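You operate a simulated robot arm through the tools that you are given. There is no shell and no other tool. Be economical: measure what you need, move in short steps, check, and stop when the job is done.

You run a simulated robot arm. Do the job below in one go: nothing can be reset, and whatever is moved stays where it is left.

## Task
Put things in order on the desk top. At the end: the black stone stands on top of the cream note block; the teal stamp booklet is in the green loan tray (marked "LOANS"); the clear tall jar and the blue map tube on the desk top have changed places; whatever was shut is shut again. Leave all else as you found it, and nothing knocked over.
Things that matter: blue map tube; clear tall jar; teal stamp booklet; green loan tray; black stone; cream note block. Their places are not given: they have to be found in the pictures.

The check looks at the end state, three seconds after you hand in, the way a careful person would. Anything else that was tipped, shoved, dropped, spilled or broken makes it a failure.

## Robot
A 7-joint arm with a two-finger parallel gripper, fixed in place. Base frame: the origin is at the foot of the arm, x ahead of it, y to its left, z up; the work surface is at about z = 780. Readings come in mm, degrees, newtons and seconds.
With the tool pointing down near the work surface it reaches from about 300 to 700 mm from the base axis. Its first joint turns from -66.0 to 66.0 degrees. Payload 1.57 kg.
The TCP is the grasp point between the finger pads, 30 mm short of the fingertips. In the tool frame z runs along the fingers and y along their closing line. The gripper opens to 110 mm. The fingers are 24 mm wide and 12 mm thick; the gripper's body (48 by 112 mm) begins 78 mm behind the TCP.
Orientation is that of the tool frame in the base frame, as [roll, pitch, yaw] about the fixed x, y, z axes, in that order (R = Rz(yaw) Ry(pitch) Rx(roll)). With the fingers straight down and closing along the base's y, the tool's x points along the base's -x, its y along +y and its z along -z.

## Interface
- The arm moves only by the tool servo_tool. Its argument "deltas" is a list of rows, each a list of 7 numbers: the shift along the base's x, y, z in units of 400 mm (1.0 is 400 mm), then the turn, a rotation vector about the base's x, y, z in units of 45 degrees (1.0 is 45 degrees), then the gripper command, from -1 (shut) to 1 (fully open), values between in proportion. In form: [[tx, ty, tz, wx, wy, wz, fingers], ...]. A call has 1 to 10 rows; each row is the pose to reach, as a shift and turn from the pose commanded when the call began. A call with a number of a shift or a turn outside -1 to 1 is refused whole. Rows are played at 5 a second. More than 50 mm and 8.6 degrees between two rows, or a gripper value outside its range, and nothing of the call is played. Where a pose cannot be reached the arm comes as near as it can. A force on the tool above 40 N (or 10 N above the force at the start of the call, whichever is more), or a blocked arm, ends the call early, and 0.2 s more pass. The fingers move at their own pace (about 108 mm/s each) and stop on an object; they squeeze with about 25 N. The grip force told is the motor's: it shows also when the fingers shut on nothing. Time passes only in rows, and 0.2 s behind the last, so rows that repeat a pose let the fingers close. The reply holds the time, the measured pose of the TCP, the force on the tool along the base axes, the opening and the grip force, in the units named above and with some noise.
- Cameras (640 x 400 px; columns grow to the right, rows downward): "scene" is fixed at [160.4, -387.4, 1383.2]; the picture's right is [0.86, -0.51, 0.00], its down [-0.39, -0.66, -0.65] and it looks along [0.33, 0.56, -0.76] (base axes); focal length 214 px, centre (320, 200). "wrist" rides on the gripper at [-36, 0, -80] in the tool frame; the picture's right is [0.00, -1.00, 0.00], its down [0.97, 0.00, -0.24] and it looks along [0.24, 0.00, 0.97] (tool axes); focal length 218 px, centre (320, 200).
- grab_frame(camera): a new picture of that camera. The clock stands still meanwhile.
- measure_at(camera, pixels): there is no depth. For up to 12 entries [column, row, z] of the newest picture of that camera ("zoom" is the newest enlarged one), the place [x, y] in the base frame at which the ray of that pixel passes the height z, good to about 2 mm, but the place of the scene camera against the robot may be out by one fixed shift of up to 18 mm in any direction. The clock stands still meanwhile.
- enlarge(camera, box): a new picture of the part [left, top, right, bottom] of that camera's present view, enlarged. The clock stands still meanwhile.
- close_job(): hands the job in; it is judged then, once.

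Work in short steps. Measure before you move; look again where a grasp or a placing could have gone wrong, and mend it. You have 80 turns and 38 pictures in all, those below and enlarged ones among them. Open the gripper and draw the arm clear of the work before you hand the job in, unless the task says otherwise; then end with one line.

The tools are called after "Request:" by a JSON object that holds its "op" and its "data". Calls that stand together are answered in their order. servo_tool: Moves the arm, as the interface text tells. Its arguments: {"type":"object","properties":{"deltas":{"type":"array"}},"required":["deltas"]} The other tools are called the same way: grab_frame (camera) takes a picture; measure_at (camera, pixels) gives the place at which the rays of pixels pass given heights; enlarge (camera, box) takes an enlarged picture of a part of a camera's view; close_job () hands the job in.

At the start:

```text
clock: 0.0
ee_pos: [479.1, 68.6, 1034.9]
ee_rot: [-180.0, 0.1, -179.9]
ft_force: [-0.2, 0.1, -0.6]
opening: 110.1
grip_force: 0.0
```

scene: 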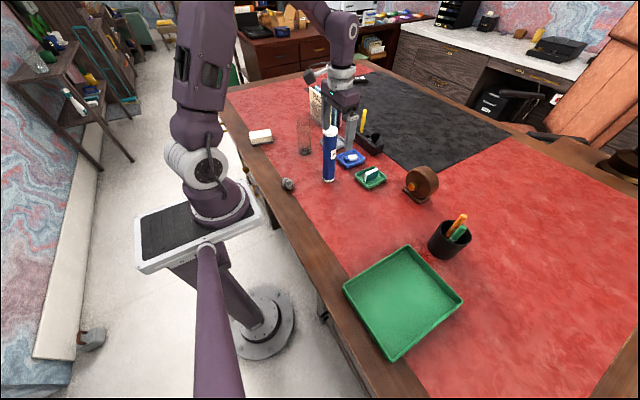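
wrist: 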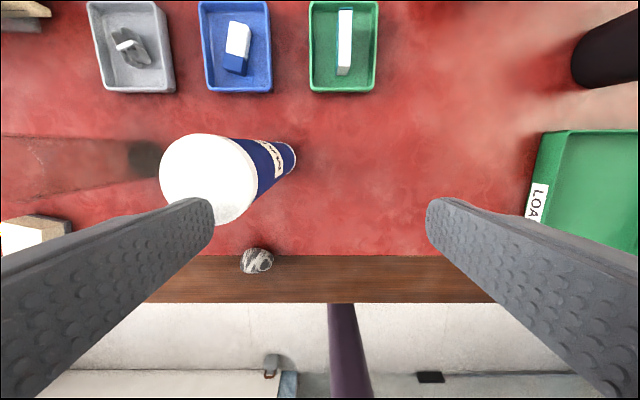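

The scene shows the tube near (330,155), a clear jar near (304,137), a stone near (288,184), a cream block near (260,136) and the green tray at (400,300). I'll enlarge to find the booklet and see the details.

Request:
{"op": "enlarge", "data": {"camera": "scene", "box": [230, 70, 400, 200]}}

Request:
{"op": "enlarge", "data": {"camera": "scene", "box": [330, 140, 490, 360]}}

```text
3.08 times, centred on (315, 135) of scene
```

zoom: 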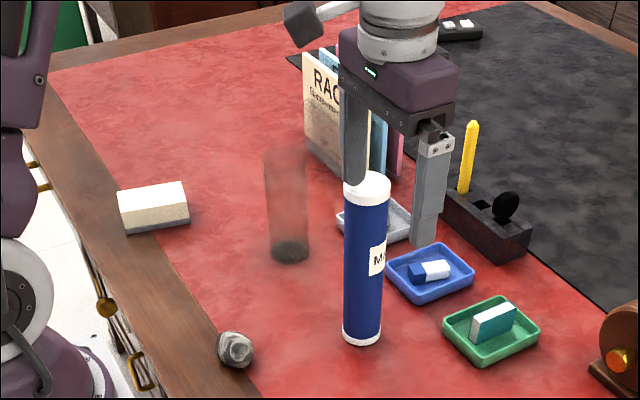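

```text
1.82 times, centred on (410, 250) of scene
```

zoom: 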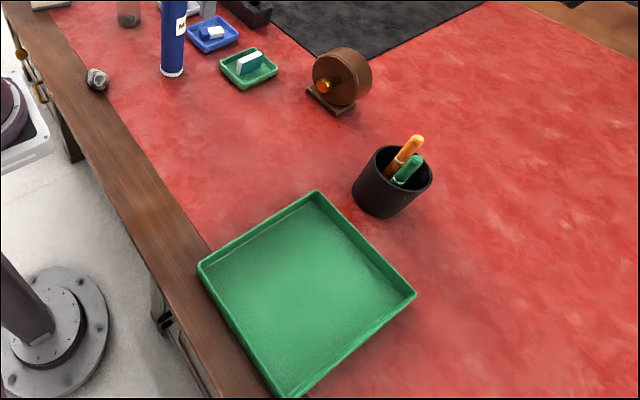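

I'll measure the main items on the desk from the scene, and take the wrist items too.

Request:
{"op": "measure_at", "data": {"camera": "scene", "pixels": [[260, 143, 780], [305, 153, 780], [329, 182, 780], [288, 187, 780], [348, 160, 780], [370, 180, 780], [318, 115, 780], [333, 125, 780], [400, 300, 780], [385, 145, 780], [345, 276, 780], [460, 298, 780]]}}

Request:
{"op": "measure_at", "data": {"camera": "wrist", "pixels": [[257, 262, 790], [345, 40, 800], [237, 45, 800], [130, 50, 790], [20, 240, 820], [145, 158, 780], [208, 180, 980], [290, 160, 780], [538, 200, 800]]}}

```text
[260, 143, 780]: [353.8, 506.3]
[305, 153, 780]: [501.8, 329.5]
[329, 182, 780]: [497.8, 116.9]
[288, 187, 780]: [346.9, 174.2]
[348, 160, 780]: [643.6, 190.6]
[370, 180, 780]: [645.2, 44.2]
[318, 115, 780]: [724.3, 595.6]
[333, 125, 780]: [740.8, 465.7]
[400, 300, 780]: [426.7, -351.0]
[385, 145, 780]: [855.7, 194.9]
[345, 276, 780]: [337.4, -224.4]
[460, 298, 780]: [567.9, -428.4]
```

```text
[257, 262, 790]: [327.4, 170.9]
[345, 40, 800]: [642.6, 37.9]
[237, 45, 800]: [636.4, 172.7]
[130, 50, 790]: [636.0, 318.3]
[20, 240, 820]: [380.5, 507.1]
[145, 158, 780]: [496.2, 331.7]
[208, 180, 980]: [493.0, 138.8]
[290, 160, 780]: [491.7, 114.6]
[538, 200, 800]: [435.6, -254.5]
```

The rack (with "RAC" on it) at around (700,530) may hold the booklet, and the gripper blocks it. I'll raise and swing left with a forward tilt to look at it through the wrist camera.

Request:
{"op": "servo_tool", "data": {"deltas": [[0, 0, 0.08, 0, 0, 0, 1], [-0.02, 0.08, 0.15, 0, -0.1, 0, 1], [-0.04, 0.17, 0.18, 0, -0.2, 0, 1], [-0.06, 0.27, 0.2, 0, -0.3, 0, 1], [-0.08, 0.37, 0.2, 0, -0.4, 0, 1], [-0.1, 0.47, 0.2, 0, -0.5, 0, 1], [-0.1, 0.57, 0.2, 0, -0.6, 0, 1], [-0.1, 0.67, 0.2, 0, -0.7, 0, 1], [-0.1, 0.76, 0.2, 0, -0.8, 0, 1], [-0.1, 0.82, 0.2, 0, -0.88, 0, 1]]}}

Request:
{"op": "grab_frame", "data": {"camera": "wrist"}}

Request:
{"op": "enlarge", "data": {"camera": "scene", "box": [230, 70, 400, 200]}}

```text
clock: 2.2
ee_pos: [438.8, 396.9, 1114.5]
ee_rot: [179.8, 39.6, 180.0]
ft_force: [1.1, 0.1, 0.2]
opening: 110.0
grip_force: 0.0
```

```text
33 pictures are left
```

wrist: 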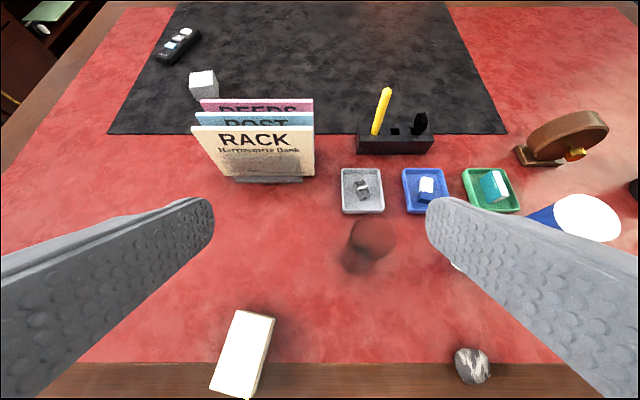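

```text
3.08 times, centred on (315, 135) of scene
```

zoom: 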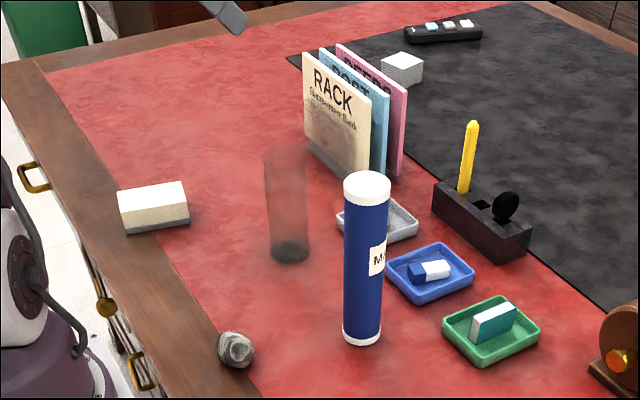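

Cards read RACK, POST and DEEDS. I'll zoom on the small trays and on the RACK card's writing.

Request:
{"op": "enlarge", "data": {"camera": "wrist", "box": [330, 150, 530, 275]}}

Request:
{"op": "enlarge", "data": {"camera": "wrist", "box": [180, 85, 330, 190]}}

```text
3.20 times, centred on (430, 212) of wrist
```

zoom: 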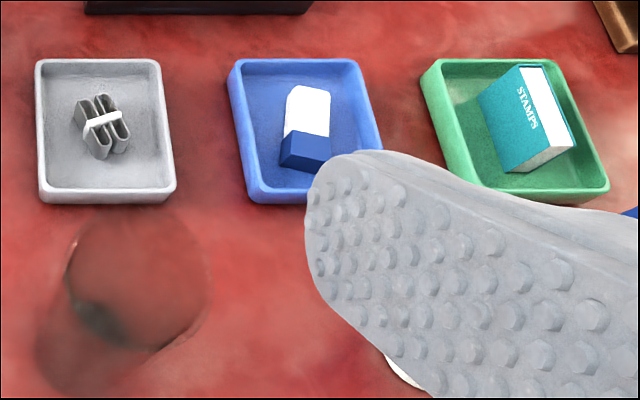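

```text
3.81 times, centred on (255, 138) of wrist
```

zoom: 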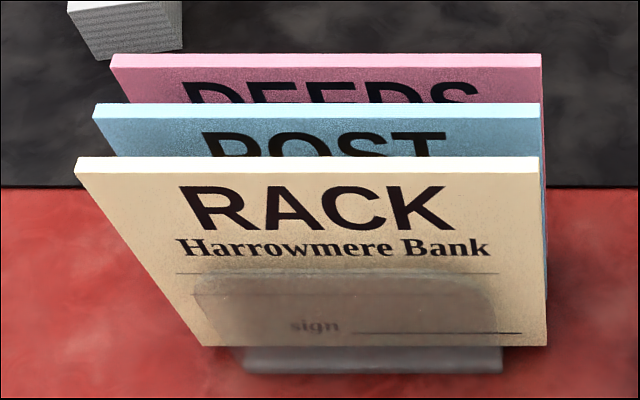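

The teal "STAMPS" booklet stands in the small green dish, so nothing has to be opened. I'll estimate tube, jar, block and booklet heights from the scene, then fly over to the stone (327,171).

Request:
{"op": "grab_frame", "data": {"camera": "scene"}}

Request:
{"op": "measure_at", "data": {"camera": "scene", "pixels": [[328.6, 180, 780], [330.3, 130, 960], [330.3, 130, 980], [330.3, 130, 1000], [305, 152, 780], [302, 120, 880], [302, 120, 900], [302, 120, 920], [302, 120, 940]]}}

Request:
{"op": "servo_tool", "data": {"deltas": [[-0.02, -0.05, 0, 0, 0.1, 0, 1], [-0.04, -0.1, 0, 0, 0.2, 0, 1], [-0.08, -0.16, -0.03, 0, 0.3, 0, 1], [-0.12, -0.22, -0.06, 0, 0.4, 0, 1], [-0.16, -0.28, -0.09, 0, 0.5, 0, 1], [-0.2, -0.34, -0.12, 0, 0.6, 0, 1], [-0.22, -0.4, -0.16, 0, 0.7, 0, 1], [-0.24, -0.46, -0.22, 0, 0.8, 0, 1], [-0.25, -0.52, -0.28, 0, 0.88, 0, 1], [-0.25, -0.565, -0.36, 0, 0.88, 0, 1]]}}

Request:
{"op": "grab_frame", "data": {"camera": "wrist"}}

```text
29 pictures are left
```

scene: 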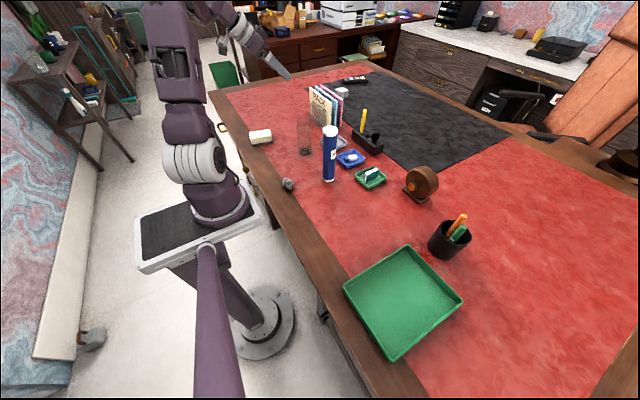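

```text
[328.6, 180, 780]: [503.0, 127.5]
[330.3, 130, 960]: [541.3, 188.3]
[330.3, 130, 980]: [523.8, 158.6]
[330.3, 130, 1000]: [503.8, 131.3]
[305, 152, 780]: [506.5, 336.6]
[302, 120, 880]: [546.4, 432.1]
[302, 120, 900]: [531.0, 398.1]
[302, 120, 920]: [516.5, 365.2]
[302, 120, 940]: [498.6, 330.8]
```

```text
clock: 4.4
ee_pos: [335.1, 170.5, 971.8]
ee_rot: [179.9, -0.1, 179.8]
ft_force: [-0.5, -0.3, -0.5]
opening: 110.3
grip_force: 0.0
```

```text
28 pictures are left
```

wrist: 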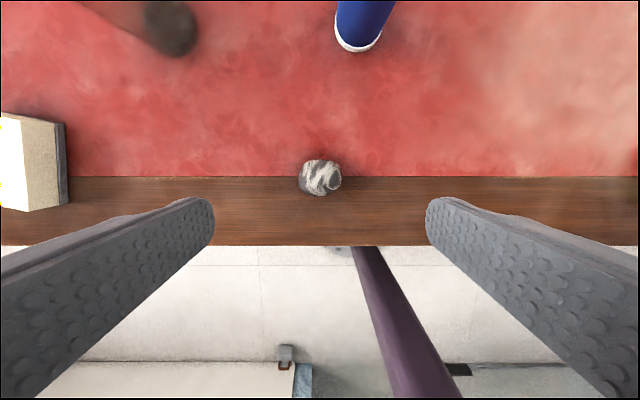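

Stone centred at (320,178) in the wrist view; I measure its centre and extents, plus the visible block top edge.

Request:
{"op": "measure_at", "data": {"camera": "wrist", "pixels": [[320, 178, 795], [299, 178, 795], [341, 178, 795], [320, 159, 795], [320, 196, 795], [358, 35, 780], [175, 40, 780]]}}

Request:
{"op": "enlarge", "data": {"camera": "wrist", "box": [270, 140, 370, 205]}}

```text
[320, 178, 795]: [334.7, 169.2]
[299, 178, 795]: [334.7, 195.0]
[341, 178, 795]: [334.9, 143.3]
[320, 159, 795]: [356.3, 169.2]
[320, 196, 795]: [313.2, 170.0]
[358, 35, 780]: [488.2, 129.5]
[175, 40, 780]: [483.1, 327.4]
```

```text
6.15 times, centred on (320, 172) of wrist
```

zoom: 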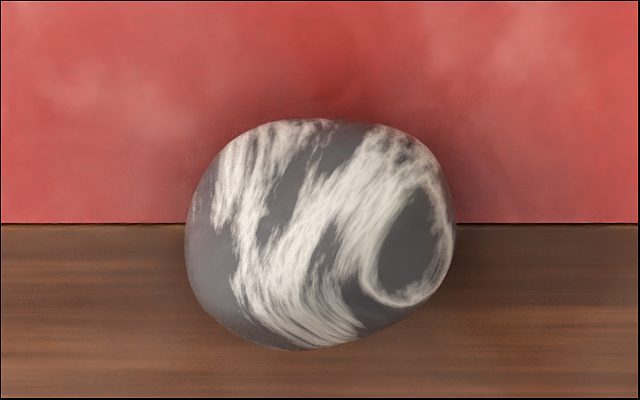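

Stone is about 50 × 44 mm at (335,169). I descend with the tips just above the desk (TCP z ≈ 815) and close.

Request:
{"op": "servo_tool", "data": {"deltas": [[0, 0, -0.1, 0, 0, 0, 1], [0, 0, -0.2, 0, 0, 0, 1], [0, 0, -0.3, 0, 0, 0, 1], [0, 0, -0.35, 0, 0, 0, 1], [0, 0, -0.393, 0, 0, 0, 1], [0, 0, -0.393, 0, 0, 0, 0.2], [0, 0, -0.393, 0, 0, 0, -1], [0, 0, -0.393, 0, 0, 0, -1], [0, 0, -0.393, 0, 0, 0, -1]]}}

```text
clock: 6.4
ee_pos: [338.7, 171.3, 813.2]
ee_rot: [180.0, 0.0, 179.9]
ft_force: [0.7, -0.5, -0.5]
opening: 50.8
grip_force: 24.7
```

Stone gripped (50.8 mm). I lift 140 mm and carry it left to near the note block, staying at x≈340, clear of the jar.

Request:
{"op": "servo_tool", "data": {"deltas": [[0, 0, 0.06, 0, 0, 0, -1], [0, 0, 0.16, 0, 0, 0, -1], [0, 0.08, 0.26, 0, 0, 0, -1], [0, 0.18, 0.34, 0, 0, 0, -1], [0, 0.28, 0.34, 0, 0, 0, -1], [0, 0.39, 0.34, 0, 0, 0, -1], [0, 0.5, 0.34, 0, 0, 0, -1], [0, 0.6, 0.34, 0, 0, 0, -1], [0, 0.7, 0.34, 0, 0, 0, -1], [0.02, 0.78, 0.34, 0, 0, 0, -1]]}}

Request:
{"op": "grab_frame", "data": {"camera": "wrist"}}

```text
refused: row 3 steps farther than a row can; nothing moved
```

```text
26 pictures are left
```

wrist: 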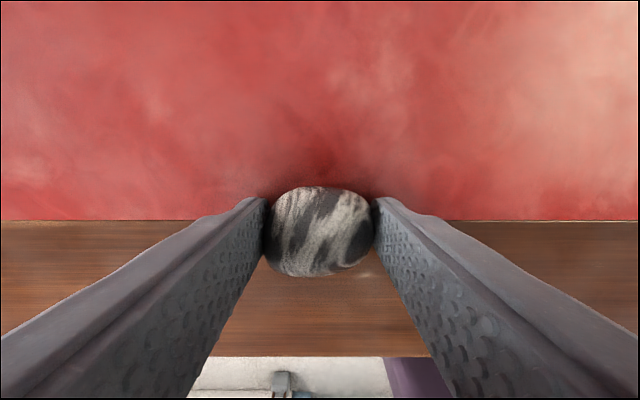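

The call was refused for a step over 50 mm; I resend with smaller steps and the same route.

Request:
{"op": "servo_tool", "data": {"deltas": [[0, 0, 0.06, 0, 0, 0, -1], [0, 0, 0.16, 0, 0, 0, -1], [0, 0.04, 0.26, 0, 0, 0, -1], [0, 0.12, 0.34, 0, 0, 0, -1], [0, 0.23, 0.34, 0, 0, 0, -1], [0, 0.34, 0.34, 0, 0, 0, -1], [0, 0.45, 0.34, 0, 0, 0, -1], [0, 0.56, 0.34, 0, 0, 0, -1], [0, 0.67, 0.34, 0, 0, 0, -1], [0.02, 0.78, 0.34, 0, 0, 0, -1]]}}

Request:
{"op": "grab_frame", "data": {"camera": "wrist"}}

```text
clock: 8.6
ee_pos: [346.4, 484.6, 947.6]
ee_rot: [-179.9, 0.0, 179.8]
ft_force: [-0.3, 0.6, -1.6]
opening: 50.2
grip_force: 25.2
```

```text
25 pictures are left
```

wrist: 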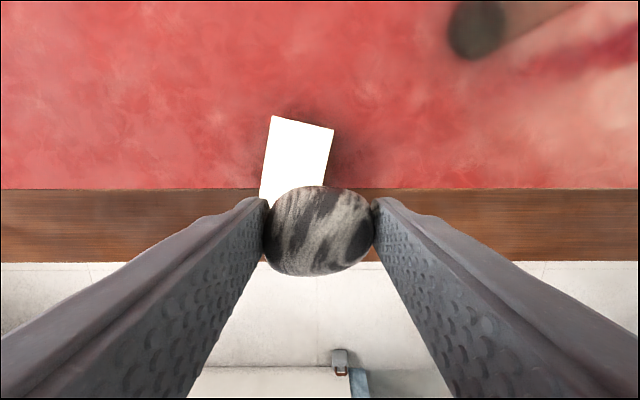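

I measure the block's visible corners at a few heights, then shift the arm sideways to triangulate its top height.

Request:
{"op": "measure_at", "data": {"camera": "wrist", "pixels": [[271, 116, 800], [334, 129, 800], [260, 195, 800], [271, 116, 820], [334, 129, 820], [260, 195, 820], [271, 116, 840], [334, 129, 840]]}}

Request:
{"op": "servo_tool", "data": {"deltas": [[0, -0.12, 0, 0, 0, 0, -1], [0, -0.22, 0, 0, 0, 0, -1], [0, -0.22, 0, 0, 0, 0, -1]]}}

Request:
{"op": "grab_frame", "data": {"camera": "wrist"}}

```text
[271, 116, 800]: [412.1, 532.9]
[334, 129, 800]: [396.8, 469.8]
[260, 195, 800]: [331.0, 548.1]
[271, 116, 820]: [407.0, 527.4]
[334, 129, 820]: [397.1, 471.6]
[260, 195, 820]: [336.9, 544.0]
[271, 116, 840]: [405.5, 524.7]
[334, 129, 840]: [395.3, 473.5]
```

```text
clock: 9.4
ee_pos: [348.0, 393.2, 949.8]
ee_rot: [180.0, 0.1, 179.9]
ft_force: [-0.2, -0.3, -0.8]
opening: 50.5
grip_force: 25.1
```

```text
24 pictures are left
```

wrist: 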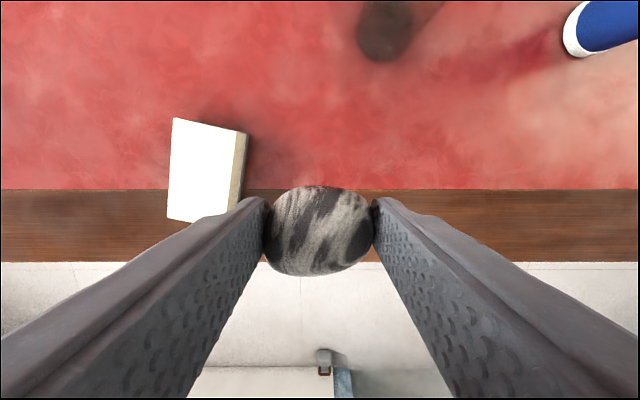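

Now the block's top corners are at (174,118), (238,132), (167,218); measure these at the same heights.

Request:
{"op": "measure_at", "data": {"camera": "wrist", "pixels": [[174, 118, 800], [238, 132, 800], [167, 218, 800], [174, 118, 820], [238, 132, 820], [167, 218, 820], [174, 118, 840], [238, 132, 840], [247, 133, 780], [247, 133, 800]]}}

```text
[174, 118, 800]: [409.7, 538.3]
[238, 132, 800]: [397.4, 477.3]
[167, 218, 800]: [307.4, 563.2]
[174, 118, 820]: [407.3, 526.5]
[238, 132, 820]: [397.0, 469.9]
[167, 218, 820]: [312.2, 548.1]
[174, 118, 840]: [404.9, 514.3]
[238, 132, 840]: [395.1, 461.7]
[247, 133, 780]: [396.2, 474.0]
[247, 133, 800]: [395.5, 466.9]
```

Both views agree at z ≈ 818 for the block top, centre ≈ (354.5, 510.5). I move the stone there and lower so its underside is just above the block.

Request:
{"op": "servo_tool", "data": {"deltas": [[0.01, 0.1, 0, 0, 0, 0, -1], [0.02, 0.2, 0, 0, 0, 0, -1], [0.0225, 0.2925, -0.04, 0, 0, 0, -1], [0.0225, 0.2925, -0.12, 0, 0, 0, -1], [0.0225, 0.2925, -0.19, 0, 0, 0, -1], [0.0225, 0.2925, -0.225, 0, 0, 0, -1], [0.0225, 0.2925, -0.235, 0, 0, 0, -1], [0.0225, 0.2925, -0.24, 0, 0, 0, -1]]}}

Request:
{"op": "enlarge", "data": {"camera": "scene", "box": [220, 100, 310, 156]}}

```text
clock: 11.2
ee_pos: [354.8, 511.4, 853.5]
ee_rot: [-179.9, 0.0, 179.9]
ft_force: [-1.1, -1.6, 5.3]
opening: 50.5
grip_force: 24.8
```

```text
7.11 times, centred on (265, 128) of scene
```

zoom: 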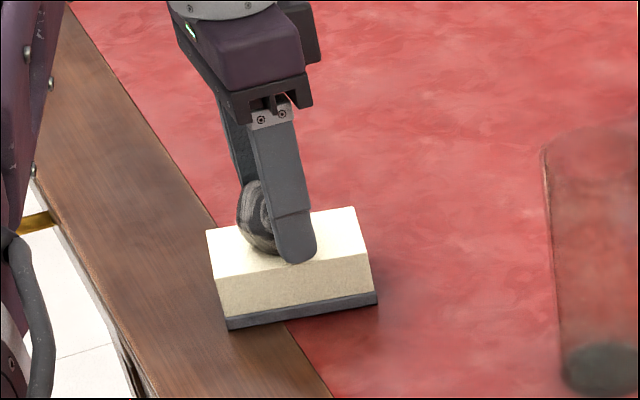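

Force z is +5 N, so the stone touches the block. I open the fingers gently and then lift straight up.

Request:
{"op": "servo_tool", "data": {"deltas": [[0, 0, 0, 0, 0, 0, 0.1], [0, 0, 0, 0, 0, 0, 0.4], [0, 0, 0, 0, 0, 0, 0.4], [0, 0, 0.05, 0, 0, 0, 0.5], [0, 0, 0.15, 0, 0, 0, 0.5], [0, 0, 0.27, 0, 0, 0, 0.8], [0, 0, 0.37, 0, 0, 0, 1]]}}

Request:
{"op": "grab_frame", "data": {"camera": "wrist"}}

```text
clock: 12.8
ee_pos: [353.6, 511.0, 1000.8]
ee_rot: [-180.0, -0.1, 179.9]
ft_force: [-0.8, -0.1, -0.5]
opening: 110.0
grip_force: 0.1
```

```text
22 pictures are left
```

wrist: 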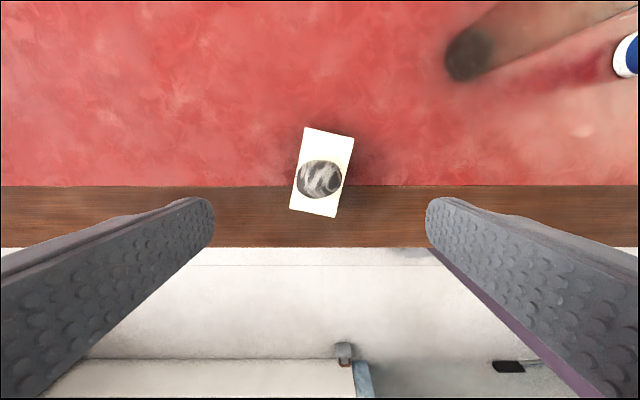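

The stone rests on the block. Next I look at jar and tube from above: move to about (455,330,1060).

Request:
{"op": "servo_tool", "data": {"deltas": [[0.02, 0, 0.08, 0, 0, 0, 1], [0.06, -0.06, 0.15, 0, 0, 0, 1], [0.12, -0.15, 0.15, 0, 0, 0, 1], [0.18, -0.24, 0.15, 0, 0, 0, 1], [0.22, -0.33, 0.15, 0, 0, 0, 1], [0.25, -0.4, 0.15, 0, 0, 0, 1], [0.25, -0.45, 0.15, 0, 0, 0, 1]]}}

Request:
{"op": "grab_frame", "data": {"camera": "wrist"}}

```text
clock: 14.4
ee_pos: [455.2, 333.2, 1061.0]
ee_rot: [-179.9, 0.0, 179.9]
ft_force: [0.0, 0.3, -1.1]
opening: 110.1
grip_force: 0.0
```

```text
21 pictures are left
```

wrist: 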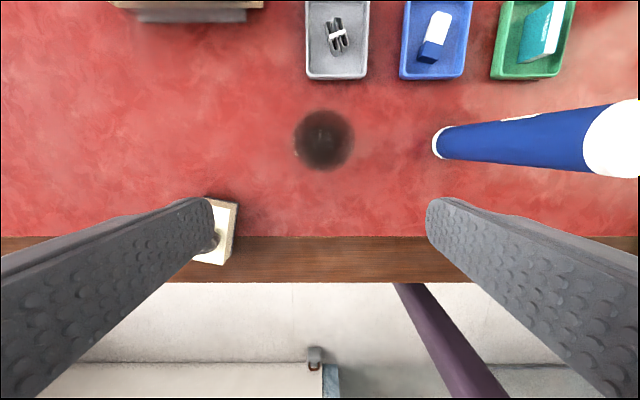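

Request:
{"op": "enlarge", "data": {"camera": "wrist", "box": [260, 85, 420, 185]}}

Request:
{"op": "measure_at", "data": {"camera": "wrist", "pixels": [[323, 140, 780], [293, 140, 780], [354, 140, 780], [323, 110, 940], [432, 143, 780], [450, 127, 780], [450, 159, 780], [582, 140, 1000], [640, 140, 1000]]}}

```text
4.00 times, centred on (340, 135) of wrist
```

zoom: 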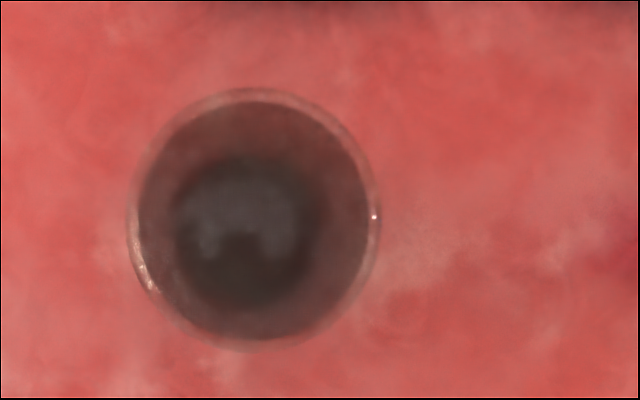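

```text
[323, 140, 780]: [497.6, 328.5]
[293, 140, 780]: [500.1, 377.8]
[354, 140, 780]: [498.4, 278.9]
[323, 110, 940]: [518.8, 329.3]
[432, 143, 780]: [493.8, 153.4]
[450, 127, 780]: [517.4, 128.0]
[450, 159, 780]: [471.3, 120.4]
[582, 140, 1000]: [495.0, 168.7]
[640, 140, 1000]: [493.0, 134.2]
```

Jar is ~58 mm wide with rim centre ≈ (497,330). Now I move over the tube to measure it accurately.

Request:
{"op": "servo_tool", "data": {"deltas": [[0, -0.08, 0.06, 0, 0, 0, 1], [0, -0.19, 0.1, 0, 0, 0, 1], [0, -0.3, 0.1, 0, 0, 0, 1], [0, -0.41, 0.1, 0, 0, 0, 1], [0, -0.51, 0.1, 0, 0, 0, 1], [0, -0.51, 0.1, 0, 0, 0, 1]]}}

Request:
{"op": "grab_frame", "data": {"camera": "wrist"}}

```text
clock: 15.8
ee_pos: [456.0, 125.8, 1100.5]
ee_rot: [180.0, 0.0, 180.0]
ft_force: [-0.3, 0.3, 0.1]
opening: 109.9
grip_force: 0.0
```

```text
19 pictures are left
```

wrist: 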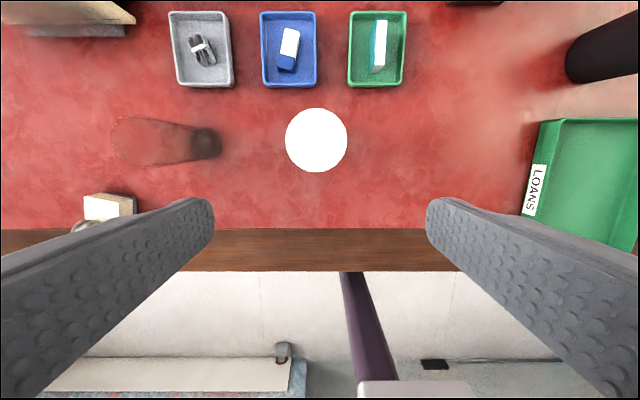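

Tube cap centred at (316.5,140), booklet at (378,45) in the green dish, loan tray's left edge at (535,190). I measure them.

Request:
{"op": "measure_at", "data": {"camera": "wrist", "pixels": [[316.5, 140, 1000], [285, 140, 1000], [348, 140, 1000], [316.5, 140, 980], [380, 45, 820], [208, 140, 780], [218, 143, 780], [527, 215, 800], [540, 120, 800], [375, 22, 820], [384, 22, 820], [380, 73, 800]]}}

Request:
{"op": "enlarge", "data": {"camera": "wrist", "box": [335, 0, 435, 95]}}

```text
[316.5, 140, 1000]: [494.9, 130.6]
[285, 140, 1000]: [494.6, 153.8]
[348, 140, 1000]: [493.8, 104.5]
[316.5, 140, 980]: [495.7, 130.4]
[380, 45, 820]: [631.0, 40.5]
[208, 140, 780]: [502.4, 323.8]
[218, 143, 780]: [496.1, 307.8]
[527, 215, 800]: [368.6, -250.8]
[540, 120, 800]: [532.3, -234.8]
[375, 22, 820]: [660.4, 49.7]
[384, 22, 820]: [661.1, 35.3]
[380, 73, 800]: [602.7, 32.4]
```

```text
4.21 times, centred on (385, 48) of wrist
```

zoom: 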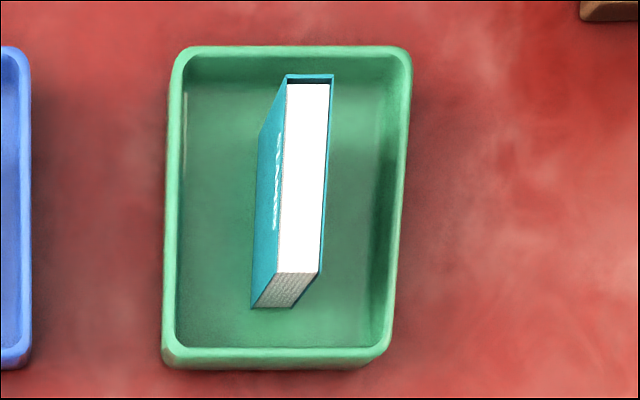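

Tube centre ≈ (495,130), Ø51, top ≈ 996. I align above it, descend to TCP z ≈ 935 and grip.

Request:
{"op": "servo_tool", "data": {"deltas": [[0.05, 0.006, 0, 0, 0, 0, 1], [0.0975, 0.011, 0, 0, 0, 0, 1], [0.0975, 0.011, -0.1, 0, 0, 0, 1], [0.0975, 0.011, -0.2, 0, 0, 0, 1], [0.0975, 0.011, -0.3, 0, 0, 0, 1], [0.0975, 0.011, -0.38, 0, 0, 0, 1], [0.0975, 0.011, -0.4125, 0, 0, 0, 0.6], [0.0975, 0.011, -0.4125, 0, 0, 0, -1], [0.0975, 0.011, -0.4125, 0, 0, 0, -1], [0.0975, 0.011, -0.4125, 0, 0, 0, -1]]}}

```text
clock: 18.0
ee_pos: [493.9, 132.9, 935.3]
ee_rot: [-179.9, 0.0, -180.0]
ft_force: [-0.8, 0.3, 0.3]
opening: 49.2
grip_force: 25.1
```

Tube gripped (49 mm). I lift it 40 mm and carry it to a free spot at about (480,-75).

Request:
{"op": "servo_tool", "data": {"deltas": [[0, 0, 0.04, 0, 0, 0, -1], [0, 0, 0.1, 0, 0, 0, -1], [0, -0.06, 0.1, 0, 0, 0, -1], [0, -0.13, 0.1, 0, 0, 0, -1], [-0.01, -0.21, 0.1, 0, 0, 0, -1], [-0.02, -0.29, 0.1, 0, 0, 0, -1], [-0.03, -0.37, 0.1, 0, 0, 0, -1], [-0.03, -0.45, 0.1, 0, 0, 0, -1], [-0.03, -0.51, 0.1, 0, 0, 0, -1], [-0.03, -0.51, 0.1, 0, 0, 0, -1]]}}

Request:
{"op": "grab_frame", "data": {"camera": "scene"}}

```text
clock: 20.2
ee_pos: [483.5, -71.3, 975.7]
ee_rot: [180.0, 0.0, 179.9]
ft_force: [0.1, -0.1, -0.6]
opening: 49.2
grip_force: 25.0
```

```text
17 pictures are left
```

scene: 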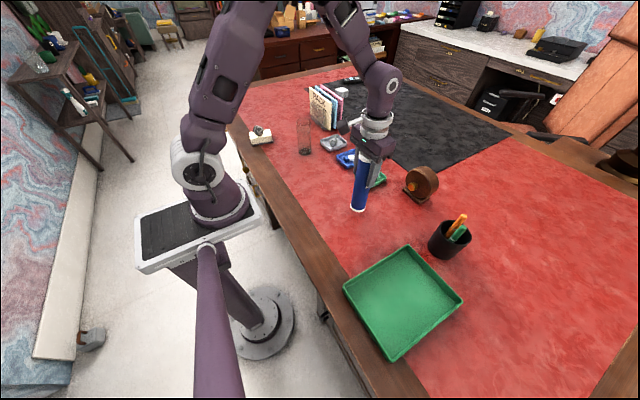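

The tube hangs upright over free mat. I lower it the same 40 mm and release it gently, then rise clear.

Request:
{"op": "servo_tool", "data": {"deltas": [[0, 0, -0.05, 0, 0, 0, -1], [0, 0, -0.085, 0, 0, 0, -1], [0, 0, -0.095, 0, 0, 0, -1], [0, 0, -0.101, 0, 0, 0, -1], [0, 0, -0.101, 0, 0, 0, -1]]}}

```text
clock: 21.4
ee_pos: [481.6, -71.1, 935.8]
ee_rot: [180.0, 0.0, 180.0]
ft_force: [0.4, 0.5, -1.6]
opening: 49.1
grip_force: 24.6
```

No clear contact yet (-1.6 N); I lower 2 mm more in small steps to feel the desk.

Request:
{"op": "servo_tool", "data": {"deltas": [[0, 0, -0.003, 0, 0, 0, -1], [0, 0, -0.005, 0, 0, 0, -1], [0, 0, -0.005, 0, 0, 0, -1]]}}

```text
clock: 22.2
ee_pos: [482.3, -72.5, 934.7]
ee_rot: [180.0, 0.1, -179.9]
ft_force: [-1.5, 2.8, 26.1]
opening: 49.2
grip_force: 25.5
```

Contact (26 N). I back off 1 mm, open, and rise 80 mm above the tube.

Request:
{"op": "servo_tool", "data": {"deltas": [[0, 0, 0.003, 0, 0, 0, -1], [0, 0, 0.003, 0, 0, 0, -0.05], [0, 0, 0.003, 0, 0, 0, 0.5], [0, 0, 0.003, 0, 0, 0, 1], [0, 0, 0.06, 0, 0, 0, 1], [0, 0, 0.17, 0, 0, 0, 1], [0, 0, 0.28, 0, 0, 0, 1], [0, 0, 0.38, 0, 0, 0, 1]]}}

Request:
{"op": "grab_frame", "data": {"camera": "wrist"}}

```text
clock: 24.0
ee_pos: [482.4, -70.2, 1085.9]
ee_rot: [-180.0, 0.0, 179.9]
ft_force: [0.2, 0.4, 0.4]
opening: 110.0
grip_force: 0.0
```

```text
16 pictures are left
```

wrist: 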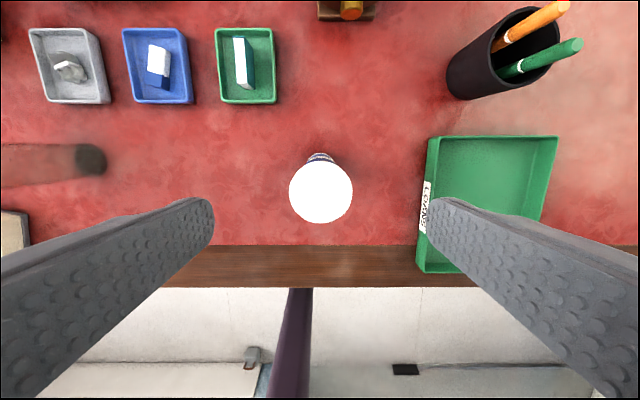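

The tube stands upright at (320,192). I fly at this height to above the jar (497,329).

Request:
{"op": "measure_at", "data": {"camera": "wrist", "pixels": [[320.5, 192, 996], [245, 62, 820], [430, 190, 800], [540, 200, 800], [422, 272, 800], [430, 138, 800], [556, 138, 800]]}}

Request:
{"op": "servo_tool", "data": {"deltas": [[0, 0.1, 0, 0, 0, 0, 1], [0, 0.2, 0, 0, 0, 0, 1], [0.01, 0.3, 0, 0, 0, 0, 1], [0.02, 0.4, 0, 0, 0, 0, 1], [0.03, 0.5, 0, 0, 0, 0, 1], [0.035, 0.6, 0, 0, 0, 0, 1], [0.036, 0.7, 0, 0, 0, 0, 1], [0.036, 0.8, 0, 0, 0, 0, 1], [0.036, 0.9, 0, 0, 0, 0, 1], [0.036, 0.9975, 0, 0, 0, 0, 1]]}}

Request:
{"op": "enlarge", "data": {"camera": "wrist", "box": [220, 100, 420, 225]}}

```text
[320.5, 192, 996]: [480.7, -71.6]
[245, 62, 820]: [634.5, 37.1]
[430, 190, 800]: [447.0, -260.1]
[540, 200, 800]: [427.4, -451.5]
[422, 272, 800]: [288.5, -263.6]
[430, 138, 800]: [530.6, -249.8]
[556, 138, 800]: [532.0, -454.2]
```

```text
clock: 26.2
ee_pos: [496.7, 327.8, 1086.1]
ee_rot: [180.0, 0.0, 179.9]
ft_force: [0.1, 0.9, 0.9]
opening: 110.3
grip_force: 0.0
```

```text
3.20 times, centred on (320, 162) of wrist
```

zoom: 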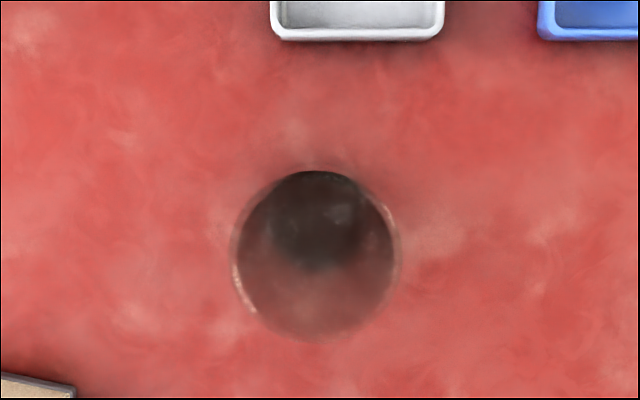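

Jar rim spans roughly (230–400, 170–342) in the zoom, centre (315,256). I measure it at rim height.

Request:
{"op": "measure_at", "data": {"camera": "zoom", "pixels": [[315, 256, 940], [230, 256, 940], [400, 256, 940], [315, 256, 930], [318, 220, 785]]}}

```text
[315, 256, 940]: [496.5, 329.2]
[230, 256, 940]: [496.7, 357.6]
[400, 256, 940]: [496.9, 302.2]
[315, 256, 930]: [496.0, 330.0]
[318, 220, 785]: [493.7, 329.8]
```

Jar centre ≈ (496.5,329.5), directly below. I descend to z ≈ 880 and close on it.

Request:
{"op": "servo_tool", "data": {"deltas": [[0, 0.004, -0.1, 0, 0, 0, 1], [0, 0.004, -0.2, 0, 0, 0, 1], [0, 0.004, -0.3, 0, 0, 0, 1], [0, 0.004, -0.4, 0, 0, 0, 1], [0, 0.004, -0.47, 0, 0, 0, 1], [0, 0.004, -0.515, 0, 0, 0, 0.6], [0, 0.004, -0.515, 0, 0, 0, 0.2], [0, 0.004, -0.515, 0, 0, 0, -1], [0, 0.004, -0.515, 0, 0, 0, -1], [0, 0.004, -0.515, 0, 0, 0, -1]]}}

```text
clock: 28.4
ee_pos: [496.3, 327.7, 879.9]
ee_rot: [-179.9, 0.1, 179.9]
ft_force: [0.0, 0.2, 0.0]
opening: 57.6
grip_force: 25.5
```

Jar gripped (57.6 mm). I lift 30 mm and carry it slowly to the tube's old place (495,130.5).

Request:
{"op": "servo_tool", "data": {"deltas": [[0, 0, 0.03, 0, 0, 0, -1], [0, 0, 0.075, 0, 0, 0, -1], [0, -0.04, 0.075, 0, 0, 0, -1], [0, -0.11, 0.075, 0, 0, 0, -1], [0, -0.19, 0.075, 0, 0, 0, -1], [0, -0.27, 0.075, 0, 0, 0, -1], [0, -0.35, 0.075, 0, 0, 0, -1], [0, -0.42, 0.075, 0, 0, 0, -1], [-0.003, -0.475, 0.075, 0, 0, 0, -1], [-0.003, -0.495, 0.075, 0, 0, 0, -1]]}}

Request:
{"op": "servo_tool", "data": {"deltas": [[0, 0, 0, 0, 0, 0, -1], [0, 0, -0.03, 0, 0, 0, -1], [0, 0, -0.06, 0, 0, 0, -1], [0, 0, -0.07, 0, 0, 0, -1], [0, 0, -0.074, 0, 0, 0, -1], [0, 0, -0.074, 0, 0, 0, -1]]}}

```text
clock: 30.6
ee_pos: [494.3, 129.0, 909.8]
ee_rot: [-180.0, 0.0, -180.0]
ft_force: [0.3, 0.2, -0.8]
opening: 57.2
grip_force: 25.2
```

```text
clock: 32.0
ee_pos: [495.7, 130.5, 881.6]
ee_rot: [-179.9, 0.1, -180.0]
ft_force: [-1.4, -0.4, 12.9]
opening: 56.9
grip_force: 25.5
```

Contact at the desk (12.9 N). I release gently and rise straight up above the jar.

Request:
{"op": "servo_tool", "data": {"deltas": [[0, 0, 0.001, 0, 0, 0, 0.1], [0, 0, 0.001, 0, 0, 0, 0.5], [0, 0, 0.001, 0, 0, 0, 1], [0, 0, 0.05, 0, 0, 0, 1], [0, 0, 0.16, 0, 0, 0, 1], [0, 0, 0.28, 0, 0, 0, 1], [0, 0, 0.4, 0, 0, 0, 1], [0, 0, 0.51, 0, 0, 0, 1]]}}

Request:
{"op": "servo_tool", "data": {"deltas": [[0, -0.1, 0, 0, 0, 0, 1], [-0.01, -0.2, 0, 0, 0, 0, 1], [-0.02, -0.3, 0, 0, 0, 0, 1], [-0.03, -0.4, 0, 0, 0, 0, 1], [-0.036, -0.5, 0, 0, 0, 0, 1], [-0.036, -0.504, 0, 0, 0, 0, 1]]}}

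Request:
{"op": "grab_frame", "data": {"camera": "wrist"}}

```text
clock: 33.8
ee_pos: [492.3, 129.9, 1085.0]
ee_rot: [-180.0, 0.0, 179.9]
ft_force: [0.1, -1.1, 0.2]
opening: 110.2
grip_force: 0.0
```

```text
clock: 35.2
ee_pos: [480.5, -71.9, 1085.0]
ee_rot: [-180.0, -0.1, -180.0]
ft_force: [0.0, -0.1, -0.1]
opening: 109.8
grip_force: 0.1
```

```text
14 pictures are left
```

wrist: 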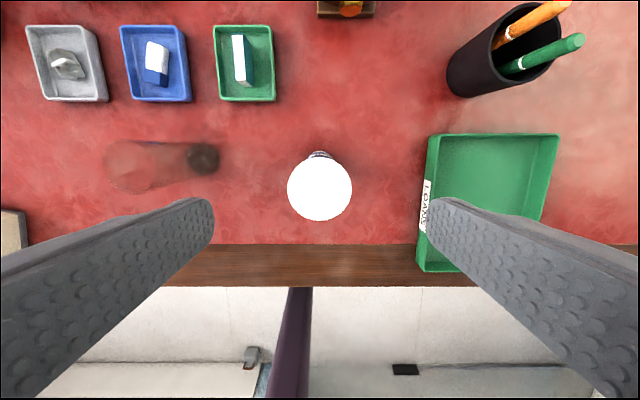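

The jar stands upright, and I'm directly above the tube. I descend to z ≈ 935 and grip it.

Request:
{"op": "servo_tool", "data": {"deltas": [[0, 0, -0.1, 0, 0, 0, 1], [0, 0, -0.2, 0, 0, 0, 1], [0, 0, -0.3, 0, 0, 0, 1], [0, 0, -0.35, 0, 0, 0, 1], [0, 0, -0.373, 0, 0, 0, 0.6], [0, 0, -0.373, 0, 0, 0, -1], [0, 0, -0.373, 0, 0, 0, -1], [0, 0, -0.373, 0, 0, 0, -1]]}}

```text
clock: 37.0
ee_pos: [480.4, -69.5, 934.8]
ee_rot: [179.9, 0.0, -180.0]
ft_force: [-0.6, -0.3, 0.6]
opening: 49.1
grip_force: 24.7
```

Gripped. I lift 40 mm and go round the near side of the jar (x≈365) toward the jar's old place.

Request:
{"op": "servo_tool", "data": {"deltas": [[0, 0, 0.05, 0, 0, 0, -1], [0, 0, 0.1, 0, 0, 0, -1], [-0.07, 0, 0.1, 0, 0, 0, -1], [-0.15, 0.03, 0.1, 0, 0, 0, -1], [-0.22, 0.09, 0.1, 0, 0, 0, -1], [-0.28, 0.16, 0.1, 0, 0, 0, -1], [-0.29, 0.25, 0.1, 0, 0, 0, -1], [-0.29, 0.34, 0.1, 0, 0, 0, -1], [-0.29, 0.43, 0.1, 0, 0, 0, -1], [-0.29, 0.52, 0.1, 0, 0, 0, -1]]}}

Request:
{"op": "servo_tool", "data": {"deltas": [[0, 0.09, 0, 0, 0, 0, -1], [0, 0.18, 0, 0, 0, 0, -1], [0, 0.27, 0, 0, 0, 0, -1], [0.02, 0.36, 0, 0, 0, 0, -1], [0.08, 0.42, 0, 0, 0, 0, -1], [0.15, 0.465, 0, 0, 0, 0, -1], [0.23, 0.478, 0, 0, 0, 0, -1], [0.3, 0.478, 0, 0, 0, 0, -1], [0.33, 0.478, 0, 0, 0, 0, -1], [0.33, 0.478, 0, 0, 0, 0, -1]]}}

```text
clock: 39.2
ee_pos: [365.3, 135.6, 974.9]
ee_rot: [180.0, 0.0, 179.9]
ft_force: [0.4, 1.0, -0.9]
opening: 49.3
grip_force: 25.4
```

```text
clock: 41.4
ee_pos: [497.6, 326.9, 973.9]
ee_rot: [-180.0, 0.0, -180.0]
ft_force: [-0.1, 0.1, -1.1]
opening: 49.2
grip_force: 25.4
```

Over the jar's old spot. I lower to z ≈ 934.5 in steps, feeling for the desk.

Request:
{"op": "servo_tool", "data": {"deltas": [[0, 0.004, -0.05, 0, 0, 0, -1], [0, 0.004, -0.085, 0, 0, 0, -1], [0, 0.004, -0.095, 0, 0, 0, -1], [0, 0.004, -0.1, 0, 0, 0, -1], [0, 0.004, -0.1, 0, 0, 0, -1]]}}

```text
clock: 42.6
ee_pos: [496.7, 329.7, 934.7]
ee_rot: [180.0, -0.1, -179.9]
ft_force: [-0.7, -0.3, 0.0]
opening: 49.1
grip_force: 25.1
```

Request:
{"op": "servo_tool", "data": {"deltas": [[0, 0, -0.002, 0, 0, 0, -1], [0, 0, -0.003, 0, 0, 0, -1], [0, 0, -0.003, 0, 0, 0, -1]]}}

```text
clock: 43.4
ee_pos: [497.3, 328.7, 935.1]
ee_rot: [179.9, 0.1, 180.0]
ft_force: [-2.1, -3.8, 27.3]
opening: 49.2
grip_force: 25.0
```

Contact (27 N). I back off slightly, release and rise, then look.

Request:
{"op": "servo_tool", "data": {"deltas": [[0, 0, 0.002, 0, 0, 0, -1], [0, 0, 0.002, 0, 0, 0, -0.05], [0, 0, 0.002, 0, 0, 0, 0.5], [0, 0, 0.002, 0, 0, 0, 1], [0, 0, 0.06, 0, 0, 0, 1], [0, 0, 0.17, 0, 0, 0, 1], [0, 0, 0.28, 0, 0, 0, 1], [0, 0, 0.38, 0, 0, 0, 1]]}}

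Request:
{"op": "grab_frame", "data": {"camera": "wrist"}}

Request:
{"op": "grab_frame", "data": {"camera": "scene"}}

```text
clock: 45.2
ee_pos: [494.7, 331.5, 1086.7]
ee_rot: [-180.0, 0.0, 179.9]
ft_force: [1.1, 0.3, 0.8]
opening: 110.1
grip_force: 0.1
```

```text
13 pictures are left
```

wrist: 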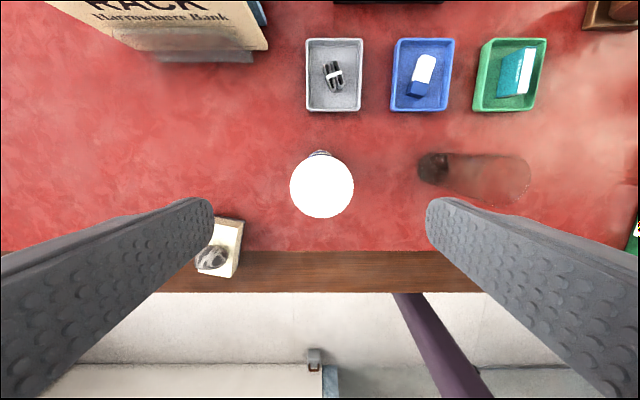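

```text
12 pictures are left
```

scene: 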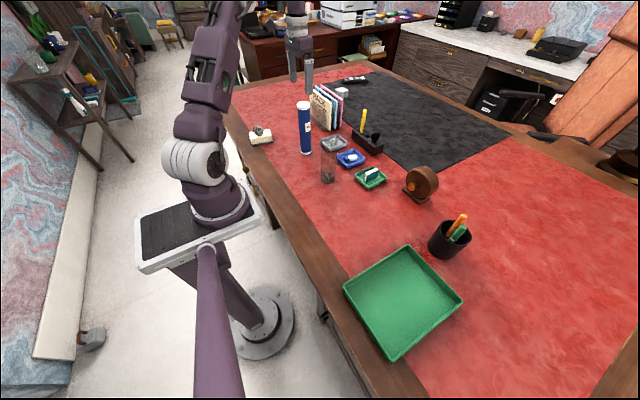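

The swap is done, both upright. Now I fly to above the booklet in the green dish for a close look.

Request:
{"op": "servo_tool", "data": {"deltas": [[0.02, -0.1, 0, 0, 0, 0, 1], [0.06, -0.2, 0, 0, 0, 0, 1], [0.1, -0.3, 0, 0, 0, 0, 1], [0.14, -0.4, -0.02, 0, 0, 0, 1], [0.19, -0.5, -0.06, 0, 0, 0, 1], [0.24, -0.6, -0.1, 0, 0, 0, 1], [0.28, -0.68, -0.16, 0, 0, 0, 1], [0.29, -0.73, -0.22, 0, 0, 0, 1]]}}

Request:
{"op": "enlarge", "data": {"camera": "wrist", "box": [220, 75, 420, 200]}}

```text
clock: 47.0
ee_pos: [612.3, 37.0, 999.0]
ee_rot: [179.9, -0.1, 179.9]
ft_force: [-0.2, -0.6, -0.5]
opening: 109.9
grip_force: 0.2
```

```text
3.20 times, centred on (320, 138) of wrist
```

zoom: 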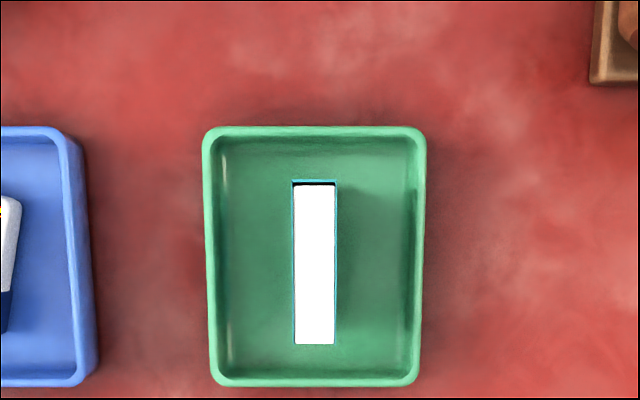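

The booklet stands upright, its top edge spanning zoom (291–337, 180–345). I measure it at z≈829, and the dish inner walls.

Request:
{"op": "measure_at", "data": {"camera": "zoom", "pixels": [[314, 262, 829], [291, 262, 829], [337, 262, 829], [314, 180, 829], [314, 345, 829], [225, 262, 800], [405, 262, 800], [209, 262, 800], [424, 262, 800]]}}

```text
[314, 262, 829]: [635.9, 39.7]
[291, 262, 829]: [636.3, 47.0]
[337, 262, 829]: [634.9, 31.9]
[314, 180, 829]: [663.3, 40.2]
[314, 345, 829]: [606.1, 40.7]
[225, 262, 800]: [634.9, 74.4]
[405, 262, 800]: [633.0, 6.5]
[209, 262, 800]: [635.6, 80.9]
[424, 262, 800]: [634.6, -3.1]
```

Booklet is 15 mm thick, centred (635.5,40), in a dish 68 mm wide inside. I narrow the fingers to ~40 mm, descend to TCP z ≈ 830 and grip its upper part.

Request:
{"op": "servo_tool", "data": {"deltas": [[0.03, 0.004, 0, 0, 0, 0, -0.27], [0.057, 0.0075, -0.05, 0, 0, 0, -0.27], [0.057, 0.0075, -0.15, 0, 0, 0, -0.27], [0.057, 0.0075, -0.25, 0, 0, 0, -0.27], [0.057, 0.0075, -0.33, 0, 0, 0, -0.27], [0.057, 0.0075, -0.36, 0, 0, 0, -0.27]]}}

Request:
{"op": "grab_frame", "data": {"camera": "wrist"}}

```text
clock: 48.4
ee_pos: [634.1, 40.5, 851.4]
ee_rot: [180.0, 0.0, -180.0]
ft_force: [-0.4, -0.4, 0.6]
opening: 40.2
grip_force: 0.0
```

```text
10 pictures are left
```

wrist: 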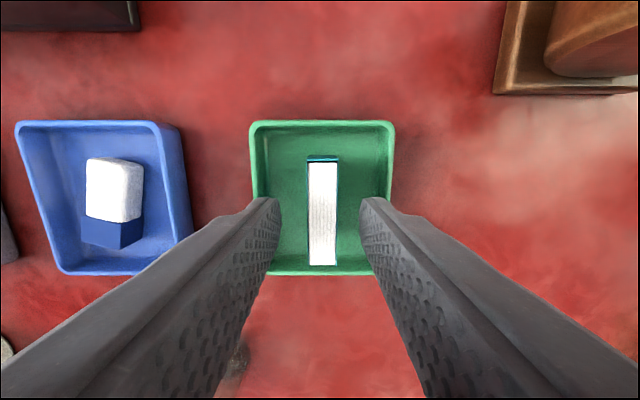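

Well centred between the fingers (booklet at x≈322, fingers 281–360). I lower another 22 mm and close.

Request:
{"op": "servo_tool", "data": {"deltas": [[0, 0, -0.03, 0, 0, 0, -0.27], [0, 0, -0.055, 0, 0, 0, -0.27], [0, 0, -0.055, 0, 0, 0, -1], [0, 0, -0.055, 0, 0, 0, -1], [0, 0, -0.055, 0, 0, 0, -1]]}}

```text
clock: 49.6
ee_pos: [634.7, 41.0, 831.4]
ee_rot: [180.0, -0.1, 179.9]
ft_force: [0.3, -0.3, 0.9]
opening: 14.9
grip_force: 25.1
```

Gripped (14.9 mm). I lift it 130 mm, then go diagonally toward the loan tray keeping away from the pen cup.

Request:
{"op": "servo_tool", "data": {"deltas": [[0, 0, 0.03, 0, 0, 0, -1], [0, 0, 0.12, 0, 0, 0, -1], [0, 0, 0.23, 0, 0, 0, -1], [-0.04, -0.02, 0.33, 0, 0, 0, -1], [-0.13, -0.06, 0.34, 0, 0, 0, -1], [-0.22, -0.1, 0.34, 0, 0, 0, -1], [-0.31, -0.15, 0.34, 0, 0, 0, -1], [-0.4, -0.2, 0.34, 0, 0, 0, -1], [-0.48, -0.27, 0.34, 0, 0, 0, -1], [-0.53, -0.35, 0.34, 0, 0, 0, -1]]}}

Request:
{"op": "servo_tool", "data": {"deltas": [[0, -0.1, 0, 0, 0, 0, -1], [0, -0.2, 0, 0, 0, 0, -1], [0, -0.3, 0, 0, 0, 0, -1], [0, -0.4, 0, 0, 0, 0, -1], [0, -0.5, 0, 0, 0, 0, -1], [0, -0.58, 0, 0, 0, 0, -1], [0, -0.62, 0, 0, 0, 0, -1], [0, -0.62, 0, 0, 0, 0, -1]]}}

Request:
{"op": "grab_frame", "data": {"camera": "wrist"}}

```text
clock: 51.8
ee_pos: [419.6, -99.9, 967.9]
ee_rot: [179.9, 0.1, -179.9]
ft_force: [-0.1, 0.0, 0.6]
opening: 14.7
grip_force: 24.6
```

```text
clock: 53.6
ee_pos: [423.8, -348.5, 968.7]
ee_rot: [-180.0, 0.0, 180.0]
ft_force: [-0.8, 0.2, 0.2]
opening: 14.8
grip_force: 24.9
```

```text
9 pictures are left
```

wrist: 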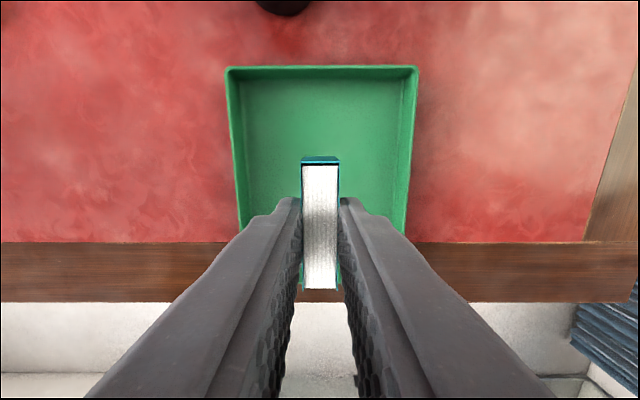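

The booklet is over the middle of the tray. I lower to z ≈ 835, then feel for the floor.

Request:
{"op": "servo_tool", "data": {"deltas": [[0, 0, -0.1, 0, 0, 0, -1], [0, 0, -0.2, 0, 0, 0, -1], [0, 0, -0.28, 0, 0, 0, -1], [0, 0, -0.32, 0, 0, 0, -1], [0, 0, -0.332, 0, 0, 0, -1], [0, 0, -0.332, 0, 0, 0, -1]]}}

Request:
{"op": "servo_tool", "data": {"deltas": [[0, 0, -0.003, 0, 0, 0, -1], [0, 0, -0.005, 0, 0, 0, -1], [0, 0, -0.005, 0, 0, 0, -1]]}}

```text
clock: 55.0
ee_pos: [421.9, -346.7, 834.7]
ee_rot: [-180.0, 0.0, 179.9]
ft_force: [0.4, -0.1, -0.2]
opening: 14.9
grip_force: 24.8
```

```text
clock: 55.8
ee_pos: [424.1, -346.5, 832.3]
ee_rot: [-180.0, 0.0, 180.0]
ft_force: [0.5, -0.2, -0.4]
opening: 14.9
grip_force: 24.6
```

No contact yet at z ≈ 832; I step down a little further.

Request:
{"op": "servo_tool", "data": {"deltas": [[0, 0, -0.002, 0, 0, 0, -1], [0, 0, -0.004, 0, 0, 0, -1], [0, 0, -0.004, 0, 0, 0, -1]]}}

```text
clock: 56.6
ee_pos: [423.1, -347.5, 829.8]
ee_rot: [-179.9, 0.2, -179.9]
ft_force: [-1.3, 0.9, 9.0]
opening: 14.5
grip_force: 25.6
```

Contact (9 N). I open modestly so it stays upright, then rise and look.

Request:
{"op": "servo_tool", "data": {"deltas": [[0, 0, 0, 0, 0, 0, -0.6], [0, 0, 0, 0, 0, 0, -0.2], [0, 0, 0, 0, 0, 0, 0], [0, 0, 0.05, 0, 0, 0, 0], [0, 0, 0.15, 0, 0, 0, 0.2], [0, 0, 0.27, 0, 0, 0, 0.5], [0, 0, 0.39, 0, 0, 0, 1], [0, 0, 0.5, 0, 0, 0, 1]]}}

Request:
{"op": "grab_frame", "data": {"camera": "wrist"}}

Request:
{"op": "grab_frame", "data": {"camera": "scene"}}

```text
clock: 58.4
ee_pos: [426.1, -346.4, 1030.1]
ee_rot: [179.9, 0.0, 179.9]
ft_force: [0.8, 0.6, -0.5]
opening: 109.9
grip_force: 0.0
```

```text
8 pictures are left
```

wrist: 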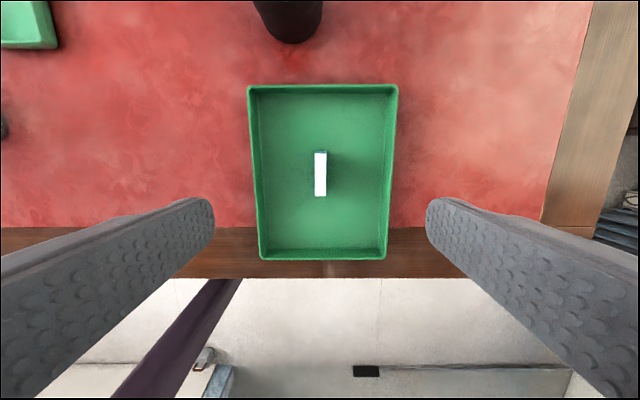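

```text
7 pictures are left
```

scene: 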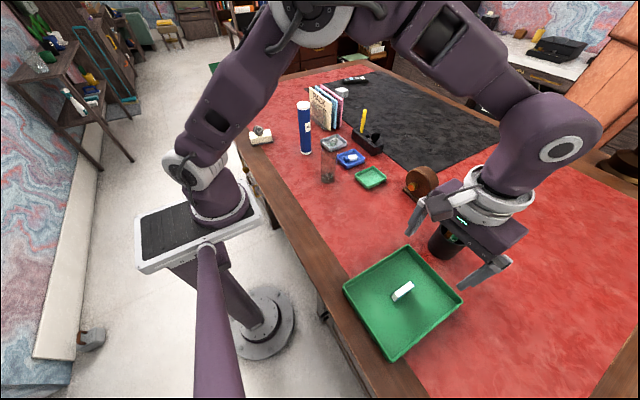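

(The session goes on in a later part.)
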